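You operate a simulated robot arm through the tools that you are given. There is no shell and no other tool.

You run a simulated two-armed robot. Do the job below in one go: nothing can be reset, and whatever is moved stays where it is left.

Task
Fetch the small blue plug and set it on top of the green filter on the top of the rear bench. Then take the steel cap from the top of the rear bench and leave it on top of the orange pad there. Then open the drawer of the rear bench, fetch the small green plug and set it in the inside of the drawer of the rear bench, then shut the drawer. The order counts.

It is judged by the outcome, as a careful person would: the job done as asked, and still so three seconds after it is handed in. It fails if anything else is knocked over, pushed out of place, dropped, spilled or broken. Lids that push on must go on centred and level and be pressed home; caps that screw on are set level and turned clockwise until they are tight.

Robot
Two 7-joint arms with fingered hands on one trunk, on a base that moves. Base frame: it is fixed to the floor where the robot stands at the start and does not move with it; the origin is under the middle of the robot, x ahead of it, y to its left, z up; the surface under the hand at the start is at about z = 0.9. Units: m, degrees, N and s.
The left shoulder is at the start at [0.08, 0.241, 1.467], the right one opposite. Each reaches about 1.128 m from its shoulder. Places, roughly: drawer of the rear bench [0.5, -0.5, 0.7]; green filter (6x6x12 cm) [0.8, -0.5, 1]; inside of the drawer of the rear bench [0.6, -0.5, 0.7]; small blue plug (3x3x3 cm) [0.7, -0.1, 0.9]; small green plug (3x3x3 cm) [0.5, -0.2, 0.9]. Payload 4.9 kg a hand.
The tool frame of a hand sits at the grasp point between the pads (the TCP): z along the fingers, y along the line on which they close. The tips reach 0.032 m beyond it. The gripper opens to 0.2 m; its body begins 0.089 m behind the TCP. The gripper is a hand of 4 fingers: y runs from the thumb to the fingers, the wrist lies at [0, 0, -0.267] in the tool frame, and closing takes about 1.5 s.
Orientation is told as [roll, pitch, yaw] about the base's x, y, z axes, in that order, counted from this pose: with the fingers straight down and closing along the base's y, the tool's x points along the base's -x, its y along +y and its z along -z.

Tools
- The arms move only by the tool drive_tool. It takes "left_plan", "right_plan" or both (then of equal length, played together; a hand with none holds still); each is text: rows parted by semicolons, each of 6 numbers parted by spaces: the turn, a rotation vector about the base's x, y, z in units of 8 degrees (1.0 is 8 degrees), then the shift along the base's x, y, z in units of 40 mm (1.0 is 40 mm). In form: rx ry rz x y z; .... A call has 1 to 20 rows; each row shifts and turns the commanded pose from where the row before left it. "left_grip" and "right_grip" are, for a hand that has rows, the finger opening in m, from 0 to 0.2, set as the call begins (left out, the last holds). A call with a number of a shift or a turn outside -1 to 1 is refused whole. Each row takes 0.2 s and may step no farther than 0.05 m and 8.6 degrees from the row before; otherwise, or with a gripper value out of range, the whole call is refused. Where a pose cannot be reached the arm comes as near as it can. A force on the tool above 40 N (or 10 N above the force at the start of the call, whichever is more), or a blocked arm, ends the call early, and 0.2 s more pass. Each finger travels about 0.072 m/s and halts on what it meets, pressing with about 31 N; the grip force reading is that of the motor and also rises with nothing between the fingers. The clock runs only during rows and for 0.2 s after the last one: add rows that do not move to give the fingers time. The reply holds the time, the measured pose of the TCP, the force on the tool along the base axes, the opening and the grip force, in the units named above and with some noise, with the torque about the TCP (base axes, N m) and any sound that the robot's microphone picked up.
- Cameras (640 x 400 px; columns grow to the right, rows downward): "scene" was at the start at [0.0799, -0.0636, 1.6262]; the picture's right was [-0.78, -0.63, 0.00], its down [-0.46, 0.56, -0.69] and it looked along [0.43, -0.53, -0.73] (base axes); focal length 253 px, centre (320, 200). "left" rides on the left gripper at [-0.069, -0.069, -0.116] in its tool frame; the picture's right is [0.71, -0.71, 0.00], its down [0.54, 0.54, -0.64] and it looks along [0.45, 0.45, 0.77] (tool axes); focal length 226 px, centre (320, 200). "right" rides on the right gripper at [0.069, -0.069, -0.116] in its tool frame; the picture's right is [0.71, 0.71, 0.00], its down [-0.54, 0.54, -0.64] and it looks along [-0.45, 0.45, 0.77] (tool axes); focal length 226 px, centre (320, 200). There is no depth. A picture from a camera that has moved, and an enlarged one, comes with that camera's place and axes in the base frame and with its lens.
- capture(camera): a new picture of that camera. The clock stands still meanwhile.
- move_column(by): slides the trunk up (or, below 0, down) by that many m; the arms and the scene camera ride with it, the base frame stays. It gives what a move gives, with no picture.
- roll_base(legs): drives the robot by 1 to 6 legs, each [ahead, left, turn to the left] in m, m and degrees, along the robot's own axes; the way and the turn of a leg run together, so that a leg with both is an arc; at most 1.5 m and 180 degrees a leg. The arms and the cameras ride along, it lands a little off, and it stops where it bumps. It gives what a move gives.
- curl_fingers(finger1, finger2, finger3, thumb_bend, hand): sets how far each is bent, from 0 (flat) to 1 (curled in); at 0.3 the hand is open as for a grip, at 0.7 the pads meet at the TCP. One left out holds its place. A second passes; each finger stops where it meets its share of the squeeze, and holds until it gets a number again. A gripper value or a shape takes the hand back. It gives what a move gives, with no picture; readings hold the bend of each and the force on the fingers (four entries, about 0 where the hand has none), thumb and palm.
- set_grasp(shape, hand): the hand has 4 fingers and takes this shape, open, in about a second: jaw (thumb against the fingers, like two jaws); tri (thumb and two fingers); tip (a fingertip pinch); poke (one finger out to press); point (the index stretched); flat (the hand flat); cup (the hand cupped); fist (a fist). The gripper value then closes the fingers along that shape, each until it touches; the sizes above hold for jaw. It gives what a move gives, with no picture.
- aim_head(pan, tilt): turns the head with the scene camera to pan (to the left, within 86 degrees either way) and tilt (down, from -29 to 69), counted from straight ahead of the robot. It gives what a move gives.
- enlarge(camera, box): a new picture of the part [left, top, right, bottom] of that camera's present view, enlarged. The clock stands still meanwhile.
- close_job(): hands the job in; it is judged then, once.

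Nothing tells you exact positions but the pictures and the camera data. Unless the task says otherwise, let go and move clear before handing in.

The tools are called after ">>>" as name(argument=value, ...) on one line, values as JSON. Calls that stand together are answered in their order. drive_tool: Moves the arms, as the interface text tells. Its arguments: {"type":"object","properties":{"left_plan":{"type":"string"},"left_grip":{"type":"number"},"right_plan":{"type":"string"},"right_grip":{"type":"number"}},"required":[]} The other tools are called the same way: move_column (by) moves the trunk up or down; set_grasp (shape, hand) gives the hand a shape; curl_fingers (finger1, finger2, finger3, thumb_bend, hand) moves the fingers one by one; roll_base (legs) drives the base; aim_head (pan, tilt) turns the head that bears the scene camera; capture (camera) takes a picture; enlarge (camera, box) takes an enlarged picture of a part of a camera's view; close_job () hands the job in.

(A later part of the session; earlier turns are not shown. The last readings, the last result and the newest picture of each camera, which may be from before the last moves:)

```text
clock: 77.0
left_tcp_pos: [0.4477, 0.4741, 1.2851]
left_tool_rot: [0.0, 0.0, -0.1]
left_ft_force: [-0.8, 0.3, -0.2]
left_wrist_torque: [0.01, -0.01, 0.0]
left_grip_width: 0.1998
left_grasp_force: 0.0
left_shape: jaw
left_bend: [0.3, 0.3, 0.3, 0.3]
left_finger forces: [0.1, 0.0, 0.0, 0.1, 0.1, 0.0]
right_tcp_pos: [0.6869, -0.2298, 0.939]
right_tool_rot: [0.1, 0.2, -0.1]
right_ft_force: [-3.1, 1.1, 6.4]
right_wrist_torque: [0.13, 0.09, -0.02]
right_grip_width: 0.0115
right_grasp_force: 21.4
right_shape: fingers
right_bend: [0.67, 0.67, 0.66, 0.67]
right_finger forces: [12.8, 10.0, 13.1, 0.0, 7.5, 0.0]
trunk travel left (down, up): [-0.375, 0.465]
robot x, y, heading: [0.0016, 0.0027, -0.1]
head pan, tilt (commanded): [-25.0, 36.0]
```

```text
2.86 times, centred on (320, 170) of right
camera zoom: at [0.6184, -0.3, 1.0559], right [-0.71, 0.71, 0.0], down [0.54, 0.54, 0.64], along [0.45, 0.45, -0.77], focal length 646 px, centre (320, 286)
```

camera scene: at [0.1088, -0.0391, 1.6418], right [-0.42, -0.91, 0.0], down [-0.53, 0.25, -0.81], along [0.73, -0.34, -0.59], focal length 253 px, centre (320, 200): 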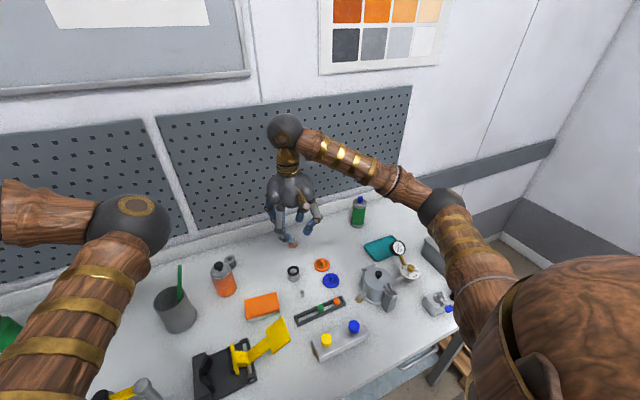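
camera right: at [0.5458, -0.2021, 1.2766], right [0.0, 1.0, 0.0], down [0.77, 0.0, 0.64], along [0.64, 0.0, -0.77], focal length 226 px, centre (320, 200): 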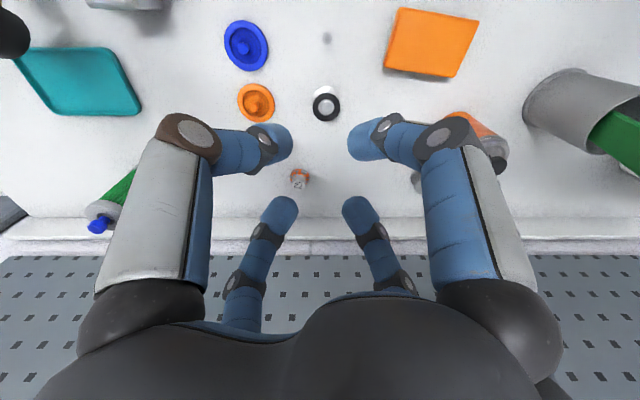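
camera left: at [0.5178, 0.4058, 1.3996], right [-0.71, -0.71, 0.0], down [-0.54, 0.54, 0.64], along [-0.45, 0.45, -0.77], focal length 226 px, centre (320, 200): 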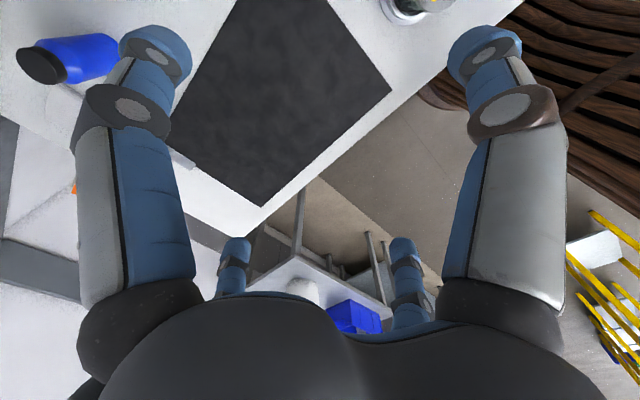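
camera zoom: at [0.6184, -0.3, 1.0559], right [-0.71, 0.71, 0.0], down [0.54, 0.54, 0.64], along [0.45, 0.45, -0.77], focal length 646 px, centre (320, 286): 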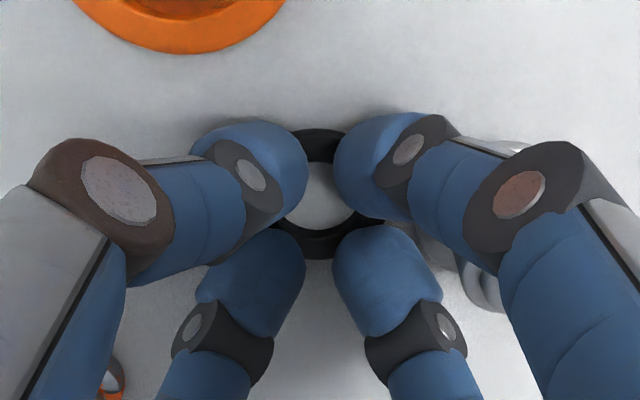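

All four fingers now press the ring evenly (8–13 N). Trying a slow lift.

>>> drive_tool(right_plan="0 0 0 0 0 0.05; 0 0 0 0 0 0.1; 0 0 0 0 0 0.1; 0 0 0 0 0 0.15; 0 0 0 0 0 0.2; 0 0 0 0 0 0")

>>> enlarge(camera="right", box=[250, 100, 390, 240])

>>> enlarge(camera="scene", box=[275, 235, 325, 285])

```text
clock: 78.4
left_tcp_pos: [0.4489, 0.4761, 1.2846]
left_tool_rot: [-0.1, -0.1, 0.0]
left_ft_force: [-0.1, -0.4, -0.6]
left_wrist_torque: [-0.02, 0.01, 0.04]
left_grip_width: 0.2
left_grasp_force: 0.0
left_shape: jaw
left_bend: [0.3, 0.3, 0.3, 0.3]
left_finger forces: [0.0, 0.0, 0.1, 0.0, 0.0, 0.1]
right_tcp_pos: [0.6896, -0.2289, 0.9632]
right_tool_rot: [0.1, 0.1, -0.3]
right_ft_force: [0.7, 0.5, -0.9]
right_wrist_torque: [0.01, -0.01, 0.01]
right_grip_width: 0.0088
right_grasp_force: 9.0
right_shape: fingers
right_bend: [0.67, 0.67, 0.66, 0.68]
right_finger forces: [4.8, 3.2, 7.3, 0.0, 2.6, 0.0]
trunk travel left (down, up): [-0.375, 0.465]
robot x, y, heading: [-0.0022, 0.001, 0.1]
head pan, tilt (commanded): [-25.0, 36.0]
```

```text
2.86 times, centred on (320, 170) of right
camera zoom: at [0.6199, -0.2991, 1.0786], right [-0.7, 0.71, 0.0], down [0.55, 0.54, 0.64], along [0.45, 0.45, -0.77], focal length 646 px, centre (320, 286)
```

zoom: 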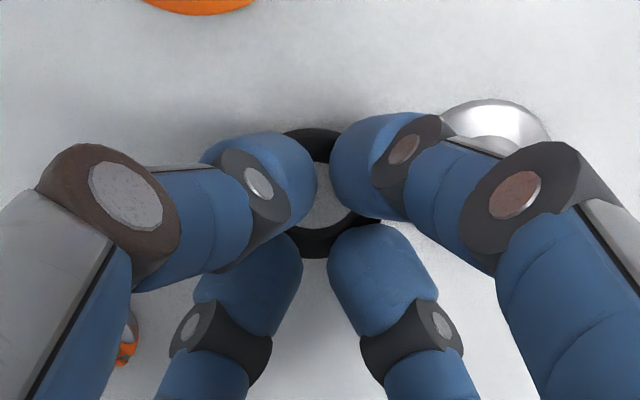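

```text
8.00 times, centred on (300, 260) of scene
camera zoom: at [0.109, -0.038, 1.6418], right [-0.42, -0.91, 0.0], down [-0.53, 0.25, -0.81], along [0.73, -0.34, -0.59], focal length 2026 px, centre (480, -280)
```

zoom: 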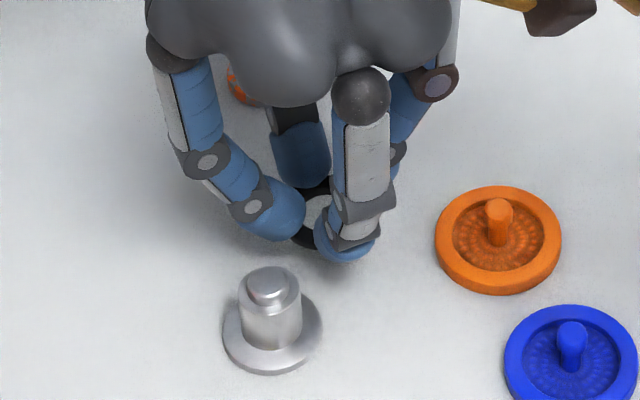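

The ring is off the bench and held. I'll firm the grip slightly, raise above the knob height, and move over the peg.

>>> curl_fingers(hand="right", finger1=0.72, finger2=0.72, finger3=0.72, thumb_bend=0.72)

>>> drive_tool(right_plan="0 0 0 0 0 0.3; 0 0 0 0 0 0.4; 0 0 0 0 0 0.4; 0 0 0 0 0 0")

>>> enlarge(camera="right", box=[280, 120, 360, 200])

>>> enlarge(camera="scene", box=[280, 225, 320, 265])

```text
clock: 79.4
left_tcp_pos: [0.4481, 0.4751, 1.2852]
left_tool_rot: [0.0, 0.0, 0.0]
left_ft_force: [0.0, -0.3, -0.8]
left_wrist_torque: [0.0, 0.01, 0.01]
left_grip_width: 0.1998
left_grasp_force: 0.0
left_shape: jaw
left_bend: [0.3, 0.3, 0.3, 0.3]
left_finger forces: [0.1, 0.1, 0.0, 0.0, 0.1, 0.0]
right_tcp_pos: [0.6905, -0.2296, 0.9615]
right_tool_rot: [0.1, 0.3, -0.3]
right_ft_force: [-0.9, -0.8, -0.3]
right_wrist_torque: [0.01, 0.0, -0.03]
right_grip_width: 0.0059
right_grasp_force: 8.6
right_shape: fingers
right_bend: [0.66, 0.71, 0.66, 0.72]
right_finger forces: [8.4, 0.1, 9.0, 0.1, 0.0, 0.0]
trunk travel left (down, up): [-0.375, 0.465]
robot x, y, heading: [-0.0007, 0.0019, 0.1]
head pan, tilt (commanded): [-25.0, 36.0]
```

```text
clock: 80.4
left_tcp_pos: [0.4494, 0.4736, 1.2829]
left_tool_rot: [0.0, -0.1, 0.0]
left_ft_force: [-0.5, 0.7, -0.4]
left_wrist_torque: [-0.03, 0.0, 0.0]
left_grip_width: 0.1997
left_grasp_force: 0.0
left_shape: jaw
left_bend: [0.3, 0.3, 0.3, 0.3]
left_finger forces: [0.0, 0.0, 0.0, 0.0, 0.0, 0.0]
right_tcp_pos: [0.6885, -0.2285, 1.0084]
right_tool_rot: [0.1, 0.3, -0.2]
right_ft_force: [0.0, -0.9, -0.6]
right_wrist_torque: [-0.01, 0.01, 0.0]
right_grip_width: 0.0059
right_grasp_force: 8.1
right_shape: fingers
right_bend: [0.66, 0.71, 0.66, 0.72]
right_finger forces: [8.1, 0.0, 8.8, 0.0, 0.1, 0.0]
trunk travel left (down, up): [-0.375, 0.465]
robot x, y, heading: [0.001, 0.0006, -0.1]
head pan, tilt (commanded): [-25.0, 36.0]
```

```text
5.00 times, centred on (320, 160) of right
camera zoom: at [0.6195, -0.2987, 1.1236], right [-0.7, 0.71, 0.0], down [0.55, 0.54, 0.64], along [0.45, 0.45, -0.77], focal length 1130 px, centre (320, 400)
```

zoom: 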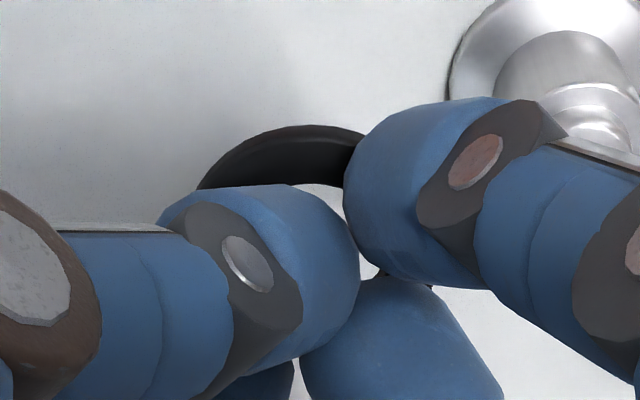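

```text
10.00 times, centred on (300, 245) of scene
camera zoom: at [0.1089, -0.0381, 1.6418], right [-0.42, -0.91, 0.0], down [-0.53, 0.25, -0.81], along [0.73, -0.34, -0.59], focal length 2532 px, centre (520, -250)
```

zoom: 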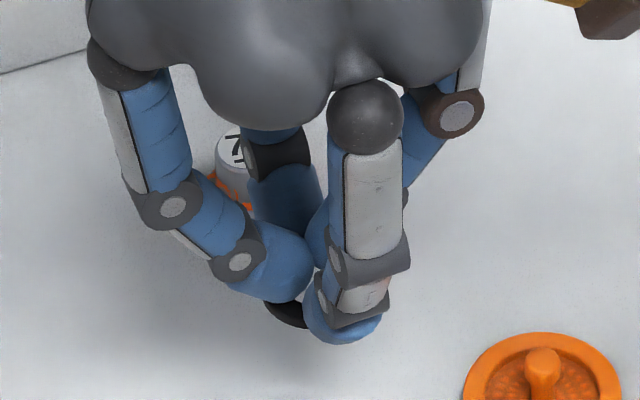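

The thumb and finger 2 slipped above the ring, but fingers 1 and 3 still hold it level. I'll carry it gently over the peg at (0.652, -0.1925) and check alignment.

>>> drive_tool(right_plan="0 0 0 -0.22 0.24 0; 0 0 0 -0.22 0.24 0; 0 0 0 -0.22 0.24 0; 0 0 0 -0.22 0.24 0; 0 0 0 0 0 0")

>>> enlarge(camera="right", box=[260, 100, 380, 220])

>>> enlarge(camera="scene", box=[270, 235, 320, 285])

```text
clock: 81.6
left_tcp_pos: [0.4493, 0.4744, 1.2853]
left_tool_rot: [0.1, 0.0, 0.0]
left_ft_force: [0.0, -0.2, -0.8]
left_wrist_torque: [0.0, 0.02, -0.01]
left_grip_width: 0.2001
left_grasp_force: 0.0
left_shape: jaw
left_bend: [0.3, 0.3, 0.3, 0.3]
left_finger forces: [0.0, 0.0, 0.0, 0.0, 0.0, 0.0]
right_tcp_pos: [0.6533, -0.1927, 1.0078]
right_tool_rot: [0.0, 0.2, -0.2]
right_ft_force: [0.5, -0.1, -0.4]
right_wrist_torque: [0.0, -0.03, -0.01]
right_grip_width: 0.0061
right_grasp_force: 8.3
right_shape: fingers
right_bend: [0.66, 0.71, 0.66, 0.72]
right_finger forces: [8.2, 0.0, 8.7, 0.1, 0.1, 0.0]
trunk travel left (down, up): [-0.375, 0.465]
robot x, y, heading: [0.0001, 0.0004, -0.0]
head pan, tilt (commanded): [-25.0, 36.0]
```

```text
3.33 times, centred on (320, 160) of right
camera zoom: at [0.5837, -0.2624, 1.1239], right [-0.7, 0.71, 0.0], down [0.55, 0.54, 0.64], along [0.45, 0.45, -0.77], focal length 754 px, centre (320, 333)
```

zoom: 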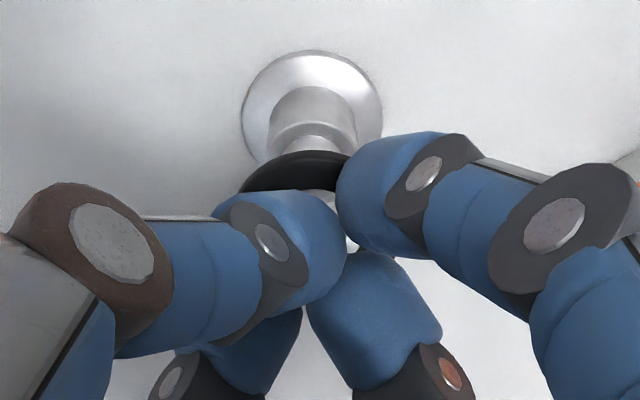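

```text
8.00 times, centred on (295, 260) of scene
camera zoom: at [0.1089, -0.0382, 1.6418], right [-0.42, -0.91, 0.0], down [-0.53, 0.25, -0.81], along [0.73, -0.34, -0.59], focal length 2026 px, centre (520, -280)
```

zoom: 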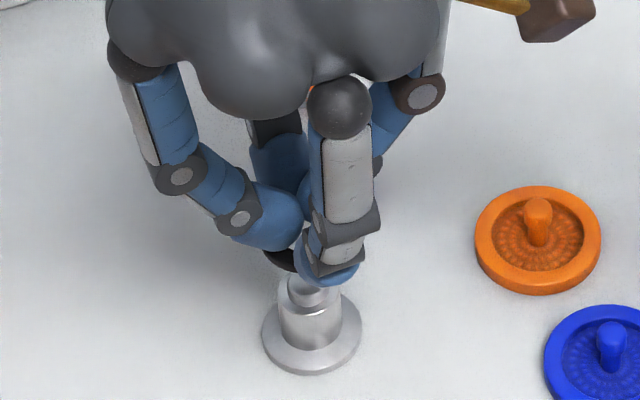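

Alignment looks good within ~1–2 mm. Lowering until the ring is just above the knob.

>>> drive_tool(right_plan="0 0 0 0.03 0.03 -0.3; 0 0 0 0 0 -0.25; 0 0 0 0 0 0")

>>> enlarge(camera="right", box=[280, 120, 360, 200])

>>> enlarge(camera="scene", box=[275, 245, 315, 285])

```text
clock: 82.4
left_tcp_pos: [0.4481, 0.4741, 1.2853]
left_tool_rot: [0.0, 0.1, 0.0]
left_ft_force: [-0.3, 0.2, 0.2]
left_wrist_torque: [0.01, -0.03, -0.02]
left_grip_width: 0.1996
left_grasp_force: 0.1
left_shape: jaw
left_bend: [0.3, 0.3, 0.3, 0.3]
left_finger forces: [0.0, 0.1, 0.0, 0.0, 0.0, 0.1]
right_tcp_pos: [0.6563, -0.1896, 0.9862]
right_tool_rot: [0.0, 0.1, -0.2]
right_ft_force: [-1.0, -0.6, -0.2]
right_wrist_torque: [0.01, 0.0, 0.01]
right_grip_width: 0.006
right_grasp_force: 8.0
right_shape: fingers
right_bend: [0.66, 0.71, 0.66, 0.72]
right_finger forces: [8.1, 0.1, 8.6, 0.1, 0.1, 0.0]
trunk travel left (down, up): [-0.375, 0.465]
robot x, y, heading: [0.0016, 0.0005, -0.1]
head pan, tilt (commanded): [-25.0, 36.0]
```

```text
5.00 times, centred on (320, 160) of right
camera zoom: at [0.5862, -0.2602, 1.1028], right [-0.71, 0.71, 0.0], down [0.54, 0.54, 0.64], along [0.45, 0.45, -0.77], focal length 1130 px, centre (320, 400)
```

zoom: 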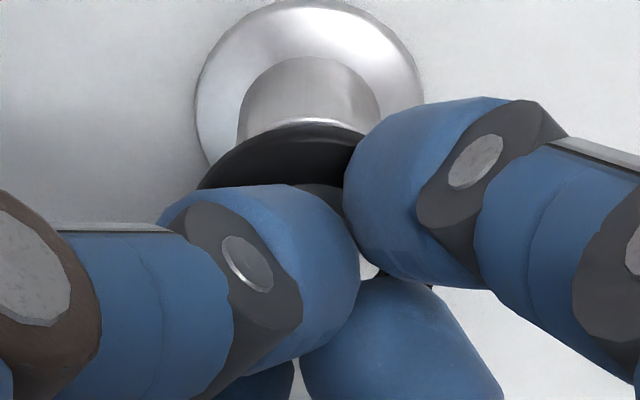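

```text
10.00 times, centred on (295, 265) of scene
camera zoom: at [0.1086, -0.038, 1.6418], right [-0.42, -0.91, 0.0], down [-0.53, 0.25, -0.81], along [0.73, -0.34, -0.59], focal length 2532 px, centre (570, -450)
```

zoom: 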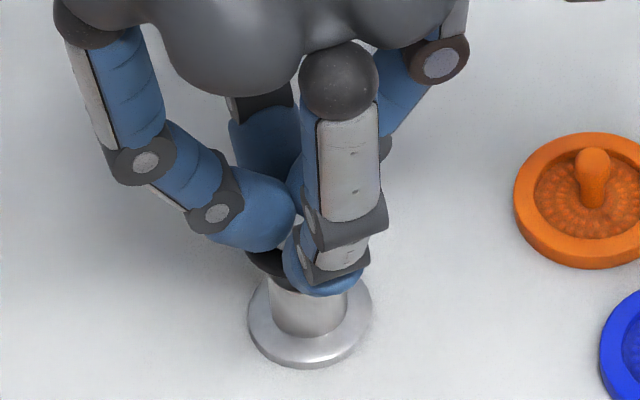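

>>> drive_tool(right_plan="0 0 0 -0.06 -0.04 -0.08; 0 0 0 0 0 -0.08; 0 0 0 0 0 0")

>>> enlarge(camera="right", box=[280, 120, 360, 200])

>>> enlarge(camera="scene", box=[285, 255, 310, 280])

```text
clock: 83.2
left_tcp_pos: [0.4493, 0.4746, 1.284]
left_tool_rot: [0.0, 0.0, 0.1]
left_ft_force: [0.7, 0.3, 0.1]
left_wrist_torque: [-0.01, -0.02, 0.01]
left_grip_width: 0.2
left_grasp_force: 0.0
left_shape: jaw
left_bend: [0.3, 0.3, 0.3, 0.3]
left_finger forces: [0.0, 0.0, 0.0, 0.0, 0.1, 0.0]
right_tcp_pos: [0.6544, -0.1916, 0.9787]
right_tool_rot: [0.1, 0.2, -0.3]
right_ft_force: [-0.3, 0.2, 0.6]
right_wrist_torque: [0.0, -0.02, -0.02]
right_grip_width: 0.0062
right_grasp_force: 8.7
right_shape: fingers
right_bend: [0.66, 0.71, 0.66, 0.72]
right_finger forces: [8.1, 0.0, 8.6, 0.0, 0.0, 0.1]
trunk travel left (down, up): [-0.375, 0.465]
robot x, y, heading: [0.0013, 0.0008, 0.1]
head pan, tilt (commanded): [-25.0, 36.0]
```

```text
5.00 times, centred on (320, 160) of right
camera zoom: at [0.5836, -0.2615, 1.0958], right [-0.71, 0.71, 0.0], down [0.54, 0.54, 0.64], along [0.45, 0.45, -0.77], focal length 1130 px, centre (320, 400)
```

zoom: 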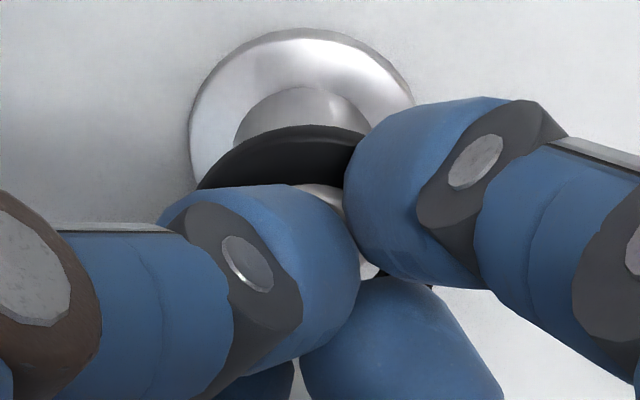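

```text
16.00 times, centred on (298, 268) of scene
camera zoom: at [0.1088, -0.038, 1.6418], right [-0.42, -0.91, 0.0], down [-0.53, 0.25, -0.81], along [0.73, -0.34, -0.59], focal length 4051 px, centre (680, -880)
```

zoom: 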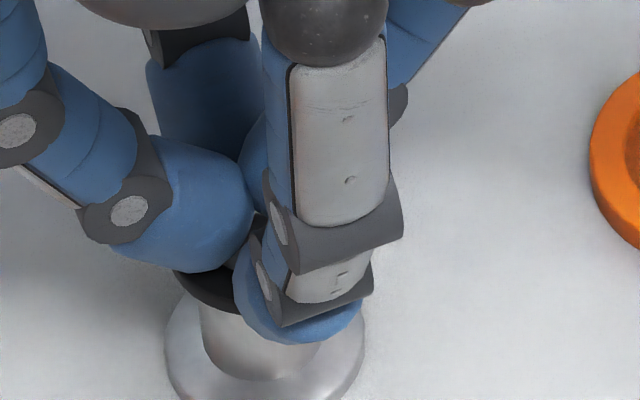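

>>> drive_tool(right_plan="0 0 0 0.045 -0.045 0; 0 0 0 0 0 -0.05; 0 0 0 0 0 0")

>>> enlarge(camera="right", box=[280, 120, 360, 200])

```text
clock: 84.0
left_tcp_pos: [0.4492, 0.4731, 1.2847]
left_tool_rot: [0.0, 0.0, 0.0]
left_ft_force: [-0.5, -0.7, 0.2]
left_wrist_torque: [0.0, -0.02, 0.0]
left_grip_width: 0.1999
left_grasp_force: 0.0
left_shape: jaw
left_bend: [0.3, 0.3, 0.3, 0.3]
left_finger forces: [0.0, 0.1, 0.0, 0.0, 0.1, 0.0]
right_tcp_pos: [0.6556, -0.193, 0.9766]
right_tool_rot: [0.0, 0.3, -0.1]
right_ft_force: [0.1, 0.5, -0.3]
right_wrist_torque: [0.01, -0.01, 0.02]
right_grip_width: 0.0061
right_grasp_force: 8.6
right_shape: fingers
right_bend: [0.66, 0.71, 0.66, 0.72]
right_finger forces: [8.2, 0.1, 8.6, 0.0, 0.0, 0.1]
trunk travel left (down, up): [-0.375, 0.465]
robot x, y, heading: [0.0023, 0.0011, -0.1]
head pan, tilt (commanded): [-25.0, 36.0]
```

```text
5.00 times, centred on (320, 160) of right
camera zoom: at [0.5855, -0.263, 1.0931], right [-0.71, 0.71, 0.0], down [0.54, 0.54, 0.64], along [0.45, 0.45, -0.77], focal length 1130 px, centre (320, 400)
```

zoom: 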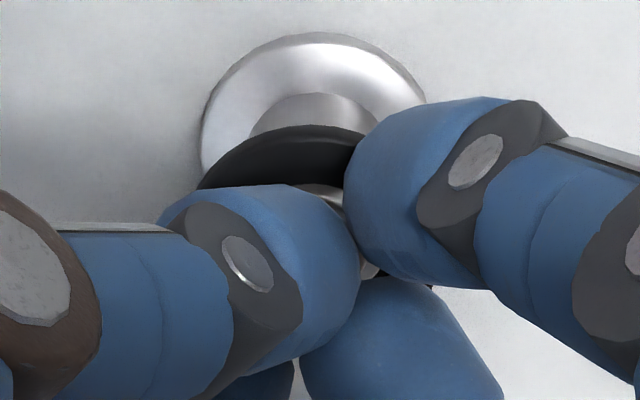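

>>> drive_tool(right_plan="0 0 0 0 0 -0.05; 0 0 0 0 0 0")

>>> drive_tool(right_plan="0 0 0 0 0 -0.04; 0 0 0 0 0 0")

>>> enlarge(camera="right", box=[280, 120, 360, 200])

```text
clock: 84.6
left_tcp_pos: [0.4498, 0.4743, 1.2844]
left_tool_rot: [0.0, 0.0, 0.0]
left_ft_force: [0.5, -0.1, -0.2]
left_wrist_torque: [0.0, 0.0, 0.0]
left_grip_width: 0.1998
left_grasp_force: 0.0
left_shape: jaw
left_bend: [0.3, 0.3, 0.3, 0.3]
left_finger forces: [0.0, 0.1, 0.0, 0.1, 0.0, 0.0]
right_tcp_pos: [0.6531, -0.1921, 0.9757]
right_tool_rot: [0.1, 0.2, -0.2]
right_ft_force: [0.5, -0.8, 0.4]
right_wrist_torque: [0.0, 0.0, 0.01]
right_grip_width: 0.006
right_grasp_force: 8.4
right_shape: fingers
right_bend: [0.66, 0.71, 0.66, 0.72]
right_finger forces: [8.1, 0.0, 8.6, 0.0, 0.1, 0.0]
trunk travel left (down, up): [-0.375, 0.465]
robot x, y, heading: [0.0001, 0.0003, 0.1]
head pan, tilt (commanded): [-25.0, 36.0]
```

```text
clock: 85.2
left_tcp_pos: [0.4488, 0.475, 1.2843]
left_tool_rot: [-0.1, 0.0, 0.0]
left_ft_force: [0.7, 1.3, -0.4]
left_wrist_torque: [0.01, 0.01, -0.04]
left_grip_width: 0.1999
left_grasp_force: 0.0
left_shape: jaw
left_bend: [0.3, 0.3, 0.3, 0.3]
left_finger forces: [0.0, 0.0, 0.1, 0.0, 0.0, 0.0]
right_tcp_pos: [0.6524, -0.1939, 0.9721]
right_tool_rot: [0.0, 0.2, -0.3]
right_ft_force: [-0.1, -0.3, -0.1]
right_wrist_torque: [0.01, 0.03, -0.01]
right_grip_width: 0.0062
right_grasp_force: 8.3
right_shape: fingers
right_bend: [0.66, 0.71, 0.66, 0.72]
right_finger forces: [8.0, 0.0, 8.6, 0.0, 0.1, 0.0]
trunk travel left (down, up): [-0.375, 0.465]
robot x, y, heading: [0.0004, -0.0003, 0.2]
head pan, tilt (commanded): [-25.0, 36.0]
```

```text
5.00 times, centred on (320, 160) of right
camera zoom: at [0.584, -0.2635, 1.0893], right [-0.7, 0.71, 0.0], down [0.54, 0.54, 0.64], along [0.45, 0.45, -0.77], focal length 1130 px, centre (320, 400)
```

zoom: 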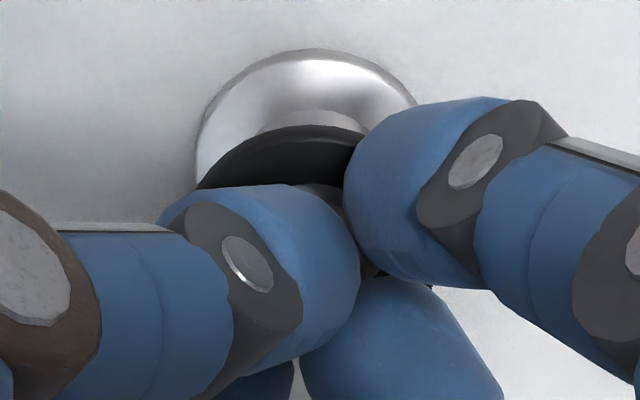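

No knob contact yet and the ring is around the knob. Releasing fingers 1 and 3 so the ring drops onto the shoulder.

>>> curl_fingers(hand="right", finger1=0.58, finger3=0.58)

>>> enlarge(camera="right", box=[270, 120, 370, 220])

>>> enlarge(camera="scene", box=[275, 250, 315, 290])

```text
clock: 86.2
left_tcp_pos: [0.4497, 0.4754, 1.2851]
left_tool_rot: [0.0, 0.1, 0.1]
left_ft_force: [-0.5, -0.3, 1.4]
left_wrist_torque: [0.02, 0.0, 0.01]
left_grip_width: 0.2001
left_grasp_force: 0.0
left_shape: jaw
left_bend: [0.3, 0.3, 0.3, 0.3]
left_finger forces: [0.0, 0.1, 0.0, 0.0, 0.0, 0.0]
right_tcp_pos: [0.6527, -0.1939, 0.9733]
right_tool_rot: [0.1, 0.2, -0.1]
right_ft_force: [-0.1, -0.2, -0.1]
right_wrist_torque: [0.01, 0.02, -0.02]
right_grip_width: 0.0281
right_grasp_force: 0.0
right_shape: fingers
right_bend: [0.57, 0.71, 0.57, 0.72]
right_finger forces: [0.0, 0.0, 0.1, 0.1, 0.0, 0.0]
trunk travel left (down, up): [-0.375, 0.465]
robot x, y, heading: [-0.0049, 0.0017, 0.2]
head pan, tilt (commanded): [-25.0, 36.0]
```

```text
4.00 times, centred on (320, 170) of right
camera zoom: at [0.584, -0.2635, 1.0893], right [-0.7, 0.71, 0.0], down [0.54, 0.54, 0.64], along [0.45, 0.45, -0.77], focal length 904 px, centre (320, 320)
```

zoom: 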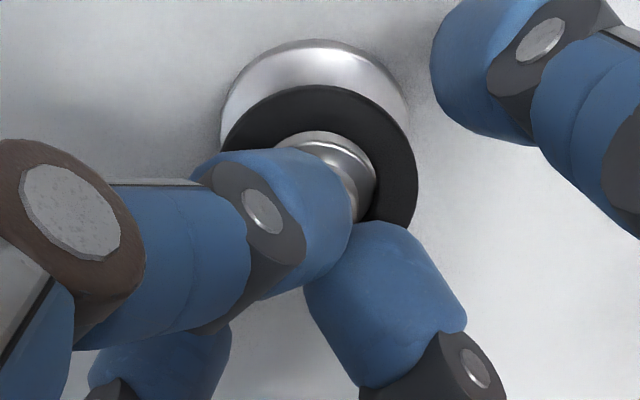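

```text
10.00 times, centred on (295, 270) of scene
camera zoom: at [0.1087, -0.038, 1.6418], right [-0.42, -0.91, 0.0], down [-0.53, 0.25, -0.81], along [0.73, -0.34, -0.59], focal length 2532 px, centre (570, -500)
```

zoom: 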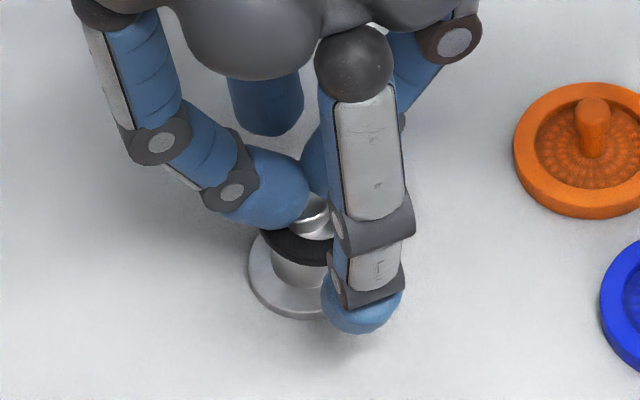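

The ring dropped around the knob. I'll rise straight up first, then open and check how it sits.

>>> drive_tool(right_plan="0 0 0 0 0 0.3; 0 0 0 0 0 0.6; 0 0 0 0 0 0.9; 0 0 0 0 0 0.9; 0 0 0 0 0 0")

>>> enlarge(camera="right", box=[270, 80, 370, 180])

>>> enlarge(camera="scene", box=[280, 258, 310, 288])

```text
clock: 87.4
left_tcp_pos: [0.4498, 0.4736, 1.2847]
left_tool_rot: [0.1, 0.0, 0.0]
left_ft_force: [-0.6, 0.4, -0.2]
left_wrist_torque: [0.03, -0.01, -0.01]
left_grip_width: 0.1996
left_grasp_force: 0.0
left_shape: jaw
left_bend: [0.3, 0.3, 0.3, 0.3]
left_finger forces: [0.0, 0.1, 0.1, 0.0, 0.0, 0.1]
right_tcp_pos: [0.6531, -0.193, 1.083]
right_tool_rot: [0.1, 0.3, -0.2]
right_ft_force: [0.6, -0.1, 0.5]
right_wrist_torque: [0.02, 0.01, 0.03]
right_grip_width: 0.0282
right_grasp_force: 0.1
right_shape: fingers
right_bend: [0.57, 0.71, 0.57, 0.72]
right_finger forces: [0.0, 0.1, 0.0, 0.0, 0.0, 0.0]
trunk travel left (down, up): [-0.375, 0.465]
robot x, y, heading: [-0.0002, 0.0044, 0.3]
head pan, tilt (commanded): [-25.0, 36.0]
```

```text
4.00 times, centred on (320, 130) of right
camera zoom: at [0.5832, -0.2631, 1.1986], right [-0.71, 0.71, 0.0], down [0.55, 0.54, 0.64], along [0.45, 0.45, -0.77], focal length 904 px, centre (320, 480)
```

zoom: 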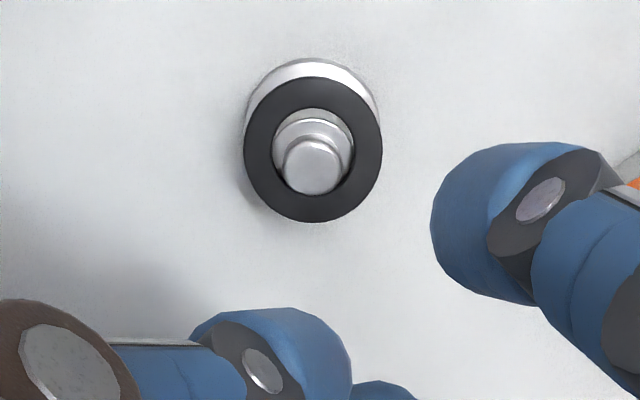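

```text
13.33 times, centred on (295, 273) of scene
camera zoom: at [0.109, -0.0383, 1.6418], right [-0.42, -0.91, 0.0], down [-0.53, 0.25, -0.81], along [0.73, -0.34, -0.59], focal length 3376 px, centre (653, -773)
```

zoom: 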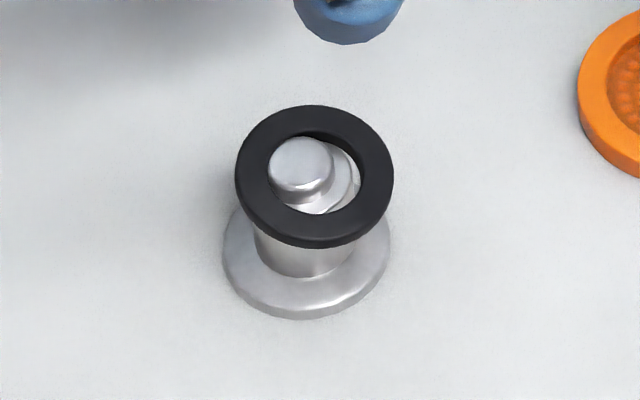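

The O-ring sits flat on the peg's shoulder again, as at the start. Before grasping the "72" piece, I'll survey the whole bench once more for any other steel cap.

>>> drive_tool(right_plan="0 0 0 0 0 0.9; 0 0 0 0 0 0.9; 0 0 0 0.3 -0.9 0.3; 0 0 0 0.3 -0.9 0; 0 0 0 0.3 -0.9 0; 0 0 0 0.3 -0.9 0", right_grip=0.08)

>>> aim_head(pan=-50, tilt=40)

>>> capture(camera="scene")

>>> enlarge(camera="scene", box=[200, 150, 400, 300])

>>> aim_head(pan=15, tilt=40)

>>> capture(camera="scene")

```text
clock: 88.8
left_tcp_pos: [0.4483, 0.473, 1.2856]
left_tool_rot: [0.1, 0.0, 0.1]
left_ft_force: [-0.4, 0.7, -0.2]
left_wrist_torque: [0.01, -0.01, 0.03]
left_grip_width: 0.2
left_grasp_force: 0.0
left_shape: jaw
left_bend: [0.3, 0.3, 0.3, 0.3]
left_finger forces: [0.0, 0.0, 0.1, 0.0, 0.0, 0.1]
right_tcp_pos: [0.7059, -0.3397, 1.1632]
right_tool_rot: [0.3, 0.2, -0.1]
right_ft_force: [0.3, 0.2, -1.1]
right_wrist_torque: [0.01, 0.0, -0.05]
right_grip_width: 0.0796
right_grasp_force: 0.2
right_shape: jaw
right_bend: [0.43, 0.43, 0.43, 0.41]
right_finger forces: [0.0, 0.0, 0.1, 0.0, 0.0, 0.1]
trunk travel left (down, up): [-0.375, 0.465]
robot x, y, heading: [0.0001, 0.0008, 0.0]
head pan, tilt (commanded): [-25.0, 36.0]
```

```text
clock: 89.7
left_tcp_pos: [0.4492, 0.4747, 1.2852]
left_tool_rot: [-0.1, 0.0, -0.1]
left_ft_force: [-0.3, -0.4, -0.6]
left_wrist_torque: [-0.02, -0.02, 0.04]
left_grip_width: 0.1999
left_grasp_force: 0.1
left_shape: jaw
left_bend: [0.3, 0.3, 0.3, 0.3]
left_finger forces: [0.0, 0.1, 0.1, 0.0, 0.0, 0.1]
right_tcp_pos: [0.7051, -0.337, 1.165]
right_tool_rot: [0.2, 0.2, -0.2]
right_ft_force: [-0.5, 0.0, -0.2]
right_wrist_torque: [0.03, -0.04, 0.0]
right_grip_width: 0.0795
right_grasp_force: 0.0
right_shape: jaw
right_bend: [0.43, 0.43, 0.43, 0.41]
right_finger forces: [0.1, 0.0, 0.1, 0.1, 0.0, 0.1]
trunk travel left (down, up): [-0.375, 0.465]
robot x, y, heading: [-0.0029, -0.0026, 0.1]
head pan, tilt (commanded): [-50.0, 40.0]
```

```text
taken
camera scene: at [0.0841, -0.0657, 1.6358], right [-0.77, -0.64, 0.0], down [-0.41, 0.49, -0.77], along [0.49, -0.59, -0.64], focal length 253 px, centre (320, 200)
```

scene: 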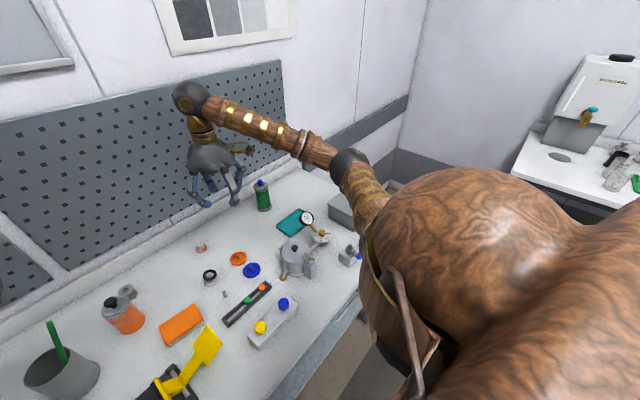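

```text
2.67 times, centred on (300, 225) of scene
camera zoom: at [0.0841, -0.0657, 1.6358], right [-0.77, -0.64, 0.0], down [-0.41, 0.49, -0.77], along [0.49, -0.59, -0.64], focal length 675 px, centre (373, 133)
```

zoom: 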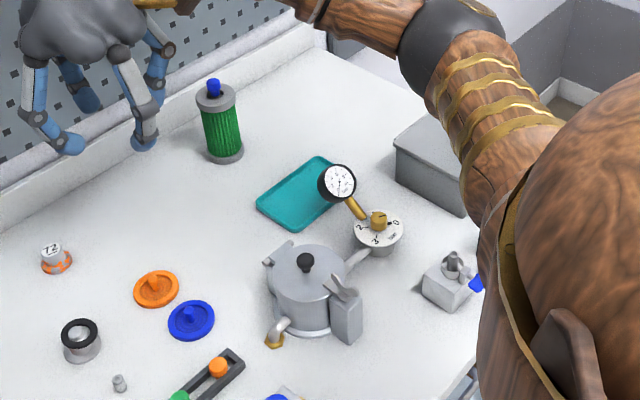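

```text
clock: 91.1
left_tcp_pos: [0.4494, 0.475, 1.2848]
left_tool_rot: [0.0, 0.0, 0.0]
left_ft_force: [0.4, -0.1, 0.4]
left_wrist_torque: [0.01, 0.01, 0.02]
left_grip_width: 0.1999
left_grasp_force: 0.1
left_shape: jaw
left_bend: [0.3, 0.3, 0.3, 0.3]
left_finger forces: [0.1, 0.1, 0.0, 0.0, 0.0, 0.0]
right_tcp_pos: [0.7051, -0.3372, 1.1639]
right_tool_rot: [0.1, 0.2, -0.2]
right_ft_force: [-0.3, 0.2, 0.6]
right_wrist_torque: [0.0, -0.01, -0.02]
right_grip_width: 0.0799
right_grasp_force: 0.0
right_shape: jaw
right_bend: [0.43, 0.43, 0.43, 0.41]
right_finger forces: [0.1, 0.0, 0.0, 0.0, 0.0, 0.0]
trunk travel left (down, up): [-0.375, 0.465]
robot x, y, heading: [-0.0031, 0.0012, 0.0]
head pan, tilt (commanded): [15.0, 40.0]
```

```text
taken
camera scene: at [0.1116, 0.0208, 1.6358], right [0.26, -0.97, 0.0], down [-0.62, -0.17, -0.77], along [0.74, 0.2, -0.64], focal length 253 px, centre (320, 200)
```

scene: 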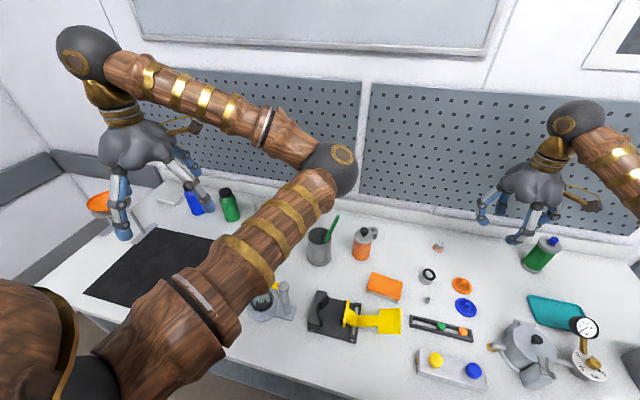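

No other steel cap is visible, so the hat-shaped steel "72" piece at about (0.793, -0.240) is the steel cap. Hovering the right hand over it.

>>> drive_tool(right_plan="-0.02 -0.025 0 0.55 0.61 0; 0 0 0 0.55 0.61 -0.3; 0 0 0 0.55 0.61 -0.6; 0 0 0 0.55 0.61 -0.6; 0 0 0 0 0 0", right_grip=0.065)

>>> aim_head(pan=-20, tilt=36)

>>> enlarge(camera="right", box=[250, 60, 390, 200])

>>> capture(camera="scene")

```text
clock: 92.3
left_tcp_pos: [0.449, 0.4738, 1.2859]
left_tool_rot: [0.0, 0.0, 0.1]
left_ft_force: [0.4, -0.3, -0.2]
left_wrist_torque: [0.01, 0.01, 0.02]
left_grip_width: 0.2001
left_grasp_force: 0.0
left_shape: jaw
left_bend: [0.3, 0.3, 0.3, 0.3]
left_finger forces: [0.1, 0.1, 0.0, 0.1, 0.0, 0.0]
right_tcp_pos: [0.7876, -0.2372, 1.1047]
right_tool_rot: [-0.1, -0.1, -0.2]
right_ft_force: [-0.2, 0.2, 0.0]
right_wrist_torque: [0.02, -0.02, 0.02]
right_grip_width: 0.0655
right_grasp_force: 0.1
right_shape: jaw
right_bend: [0.47, 0.46, 0.47, 0.45]
right_finger forces: [0.1, 0.0, 0.0, 0.0, 0.0, 0.0]
trunk travel left (down, up): [-0.375, 0.465]
robot x, y, heading: [-0.0051, 0.0006, 0.0]
head pan, tilt (commanded): [15.0, 40.0]
```

```text
clock: 93.3
left_tcp_pos: [0.4496, 0.4747, 1.2851]
left_tool_rot: [0.0, -0.1, 0.1]
left_ft_force: [-0.6, 0.0, 0.0]
left_wrist_torque: [-0.01, 0.04, 0.01]
left_grip_width: 0.1998
left_grasp_force: 0.0
left_shape: jaw
left_bend: [0.3, 0.3, 0.3, 0.3]
left_finger forces: [0.0, 0.0, 0.0, 0.0, 0.1, 0.0]
right_tcp_pos: [0.7864, -0.2356, 1.1052]
right_tool_rot: [-0.2, 0.0, -0.1]
right_ft_force: [-0.3, 0.6, 0.2]
right_wrist_torque: [-0.01, -0.03, 0.04]
right_grip_width: 0.0654
right_grasp_force: 0.0
right_shape: jaw
right_bend: [0.47, 0.46, 0.47, 0.45]
right_finger forces: [0.0, 0.0, 0.0, 0.1, 0.0, 0.0]
trunk travel left (down, up): [-0.375, 0.465]
robot x, y, heading: [0.0004, -0.0007, -0.1]
head pan, tilt (commanded): [-20.0, 36.0]
```

```text
2.86 times, centred on (320, 130) of right
camera zoom: at [0.7176, -0.3054, 1.2205], right [-0.7, 0.71, 0.0], down [0.54, 0.54, 0.64], along [0.46, 0.45, -0.77], focal length 646 px, centre (320, 400)
```

zoom: 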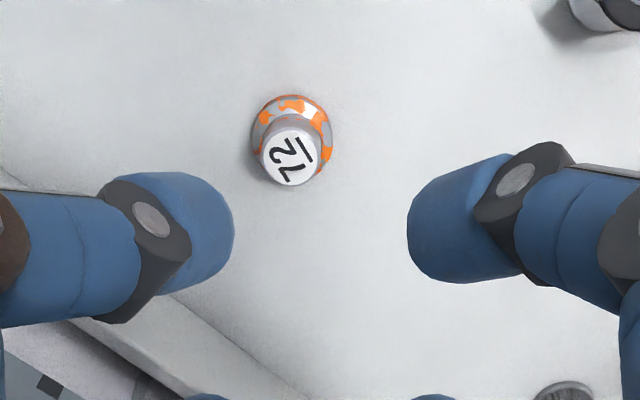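

```text
taken
camera scene: at [0.112, -0.0306, 1.6418], right [-0.34, -0.94, 0.0], down [-0.55, 0.2, -0.81], along [0.76, -0.28, -0.59], focal length 253 px, centre (320, 200)
```

scene: 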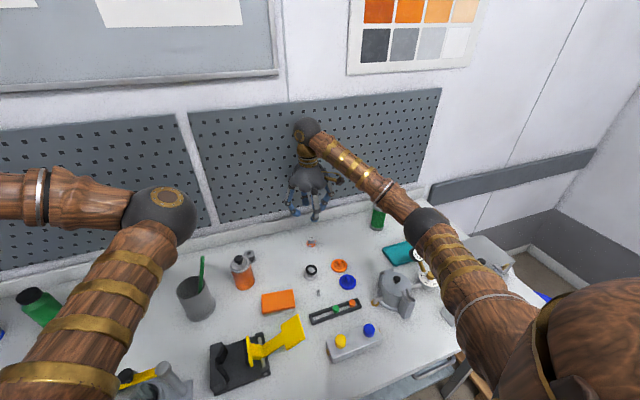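

>>> drive_tool(right_plan="0 0 0 0.26 -0.21 -0.5; 0 0 0 0 0 -0.8; 0 0 0 0 0 -0.8; 0 0 0 0 0 -0.7; 0 0 0 0 0 0")

>>> enlarge(camera="right", box=[250, 90, 390, 230])

>>> enlarge(camera="scene", box=[270, 170, 350, 260])

```text
clock: 94.5
left_tcp_pos: [0.4483, 0.4755, 1.284]
left_tool_rot: [0.1, 0.1, 0.0]
left_ft_force: [0.6, 0.7, 0.6]
left_wrist_torque: [-0.01, 0.0, 0.0]
left_grip_width: 0.1999
left_grasp_force: 0.1
left_shape: jaw
left_bend: [0.3, 0.3, 0.3, 0.3]
left_finger forces: [0.0, 0.1, 0.0, 0.0, 0.0, 0.0]
right_tcp_pos: [0.7966, -0.249, 0.9919]
right_tool_rot: [-0.1, 0.0, -0.3]
right_ft_force: [-0.1, -0.7, 0.1]
right_wrist_torque: [0.0, 0.01, -0.02]
right_grip_width: 0.0652
right_grasp_force: 0.0
right_shape: jaw
right_bend: [0.47, 0.46, 0.47, 0.45]
right_finger forces: [0.1, 0.0, 0.0, 0.0, 0.1, 0.0]
trunk travel left (down, up): [-0.375, 0.465]
robot x, y, heading: [0.0009, 0.0015, 0.0]
head pan, tilt (commanded): [-20.0, 36.0]
```

```text
2.86 times, centred on (320, 160) of right
camera zoom: at [0.7278, -0.3187, 1.1079], right [-0.7, 0.71, 0.0], down [0.54, 0.54, 0.64], along [0.46, 0.45, -0.77], focal length 646 px, centre (320, 314)
```

zoom: 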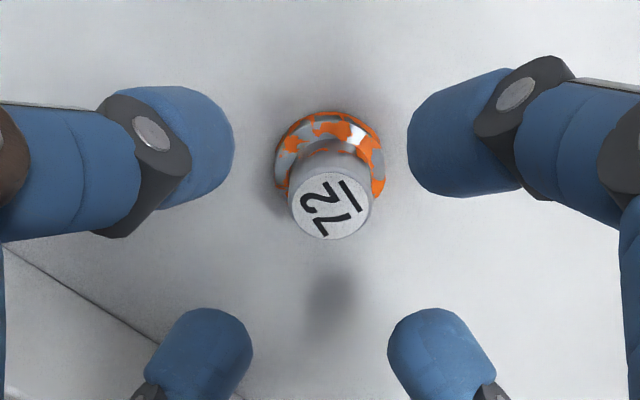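

```text
4.44 times, centred on (310, 215) of scene
camera zoom: at [0.1114, -0.0308, 1.6418], right [-0.34, -0.94, 0.0], down [-0.55, 0.2, -0.81], along [0.76, -0.28, -0.59], focal length 1125 px, centre (364, 133)
```

zoom: 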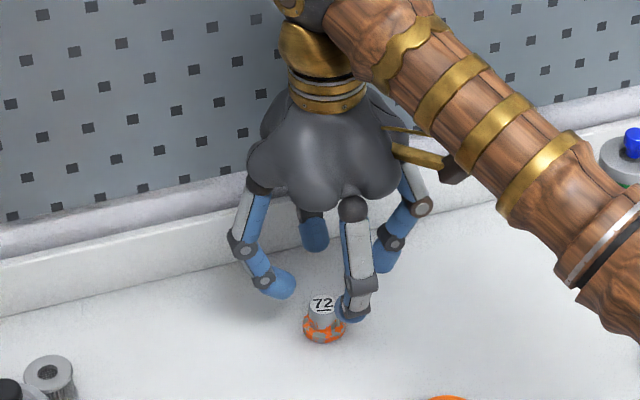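

>>> drive_tool(right_plan="0 0 0 0 0.1 -0.3; 0 0 0 0 0 -0.4; 0 0 0 0 0 -0.37; 0 0 0 0 0 0")

>>> enlarge(camera="right", box=[250, 110, 390, 250])

```text
clock: 95.5
left_tcp_pos: [0.449, 0.4746, 1.2845]
left_tool_rot: [0.0, 0.0, 0.0]
left_ft_force: [-0.1, -0.3, 0.1]
left_wrist_torque: [0.0, 0.01, 0.04]
left_grip_width: 0.2
left_grasp_force: 0.0
left_shape: jaw
left_bend: [0.3, 0.3, 0.3, 0.3]
left_finger forces: [0.1, 0.1, 0.0, 0.0, 0.1, 0.0]
right_tcp_pos: [0.7986, -0.243, 0.9501]
right_tool_rot: [-0.1, -0.1, -0.2]
right_ft_force: [0.1, -0.2, 0.6]
right_wrist_torque: [-0.01, -0.04, 0.03]
right_grip_width: 0.0654
right_grasp_force: 0.1
right_shape: jaw
right_bend: [0.47, 0.46, 0.47, 0.45]
right_finger forces: [0.1, 0.1, 0.0, 0.0, 0.0, 0.0]
trunk travel left (down, up): [-0.375, 0.465]
robot x, y, heading: [-0.0011, 0.0002, 0.2]
head pan, tilt (commanded): [-20.0, 36.0]
```

```text
2.86 times, centred on (320, 180) of right
camera zoom: at [0.7287, -0.3141, 1.0662], right [-0.71, 0.71, 0.0], down [0.54, 0.54, 0.64], along [0.46, 0.45, -0.77], focal length 646 px, centre (320, 257)
```

zoom: 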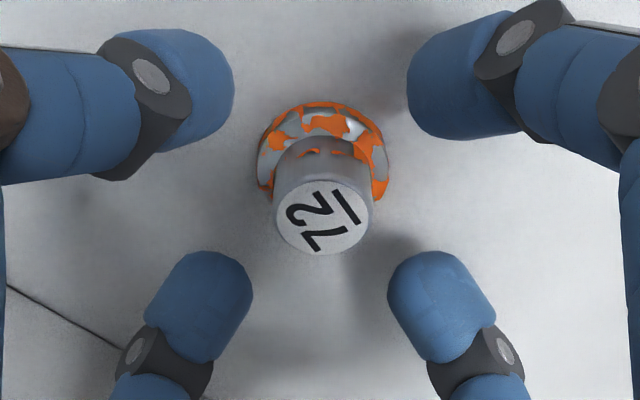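

Centred. Closing on the cap's upper barrel.

>>> drive_tool(right_plan="0 0 0 0 0 0; 0 0 0 0 0 0; 0 0 0 0 0 0; 0 0 0 0 0 0; 0 0 0 0 0 0", right_grip=0.0)

>>> enlarge(camera="right", box=[250, 110, 390, 250])

```text
clock: 96.7
left_tcp_pos: [0.4509, 0.4742, 1.2853]
left_tool_rot: [0.0, 0.0, 0.0]
left_ft_force: [-0.4, 0.0, 0.4]
left_wrist_torque: [0.01, 0.02, -0.02]
left_grip_width: 0.1996
left_grasp_force: 0.1
left_shape: jaw
left_bend: [0.3, 0.3, 0.3, 0.3]
left_finger forces: [0.0, 0.0, 0.1, 0.0, 0.0, 0.0]
right_tcp_pos: [0.7988, -0.244, 0.9502]
right_tool_rot: [-0.1, 0.1, -0.3]
right_ft_force: [0.1, 0.2, -0.1]
right_wrist_torque: [0.0, -0.03, 0.04]
right_grip_width: 0.0201
right_grasp_force: 30.8
right_shape: jaw
right_bend: [0.76, 0.77, 0.76, 0.62]
right_finger forces: [27.6, 27.1, 27.9, 0.1, 27.2, 0.1]
trunk travel left (down, up): [-0.375, 0.465]
robot x, y, heading: [-0.0047, -0.0003, 0.1]
head pan, tilt (commanded): [-20.0, 36.0]
```

```text
2.86 times, centred on (320, 180) of right
camera zoom: at [0.7288, -0.3142, 1.0661], right [-0.7, 0.71, 0.0], down [0.54, 0.54, 0.64], along [0.46, 0.45, -0.77], focal length 646 px, centre (320, 257)
```

zoom: 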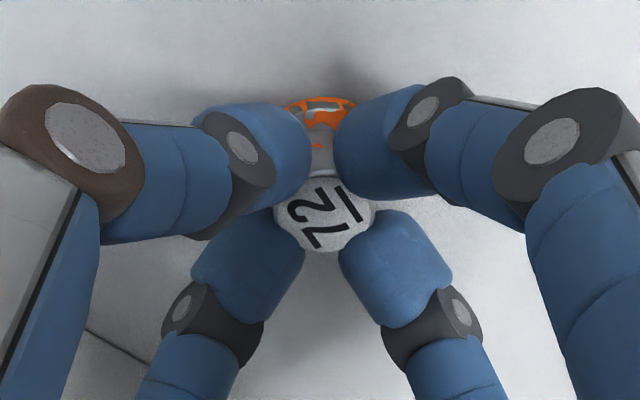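

Gripped evenly. A small test lift first.

>>> drive_tool(right_plan="0 0 0 0 0 0.1; 0 0 0 0 0 0.15; 0 0 0 0 0 0.15; 0 0 0 0 0 0")

>>> enlarge(camera="scene", box=[280, 190, 340, 260])

>>> enlarge(camera="right", box=[250, 110, 390, 250])

```text
clock: 97.7
left_tcp_pos: [0.45, 0.4747, 1.2855]
left_tool_rot: [0.0, 0.0, 0.0]
left_ft_force: [0.0, 0.4, -0.1]
left_wrist_torque: [0.02, -0.03, 0.01]
left_grip_width: 0.1998
left_grasp_force: 0.1
left_shape: jaw
left_bend: [0.3, 0.3, 0.3, 0.3]
left_finger forces: [0.1, 0.1, 0.0, 0.0, 0.0, 0.0]
right_tcp_pos: [0.7985, -0.2436, 0.9661]
right_tool_rot: [-0.1, 0.0, -0.2]
right_ft_force: [0.5, 1.2, -1.4]
right_wrist_torque: [0.02, 0.03, -0.04]
right_grip_width: 0.0201
right_grasp_force: 30.8
right_shape: jaw
right_bend: [0.76, 0.77, 0.76, 0.62]
right_finger forces: [27.5, 27.2, 27.8, 0.0, 27.2, 0.0]
trunk travel left (down, up): [-0.375, 0.465]
robot x, y, heading: [-0.0045, 0.0016, 0.0]
head pan, tilt (commanded): [-20.0, 36.0]
```

```text
5.71 times, centred on (310, 225) of scene
camera zoom: at [0.1119, -0.031, 1.6418], right [-0.34, -0.94, 0.0], down [-0.55, 0.2, -0.81], along [0.76, -0.28, -0.59], focal length 1447 px, centre (377, 57)
```

zoom: 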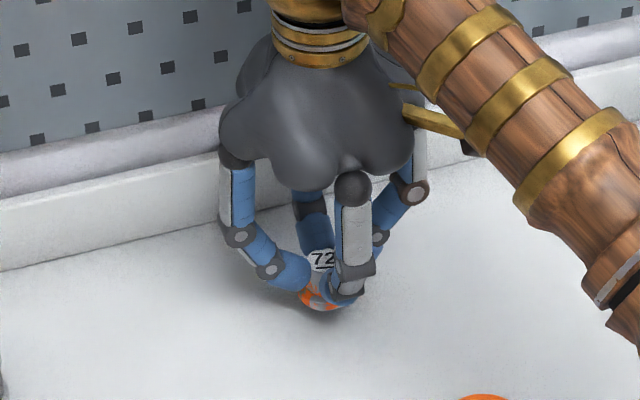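

```text
2.86 times, centred on (320, 180) of right
camera zoom: at [0.7296, -0.3133, 1.0819], right [-0.7, 0.71, 0.0], down [0.54, 0.54, 0.64], along [0.46, 0.45, -0.77], focal length 646 px, centre (320, 257)
```

zoom: 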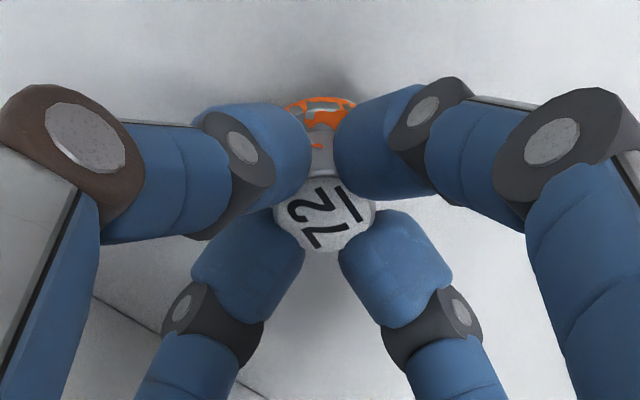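

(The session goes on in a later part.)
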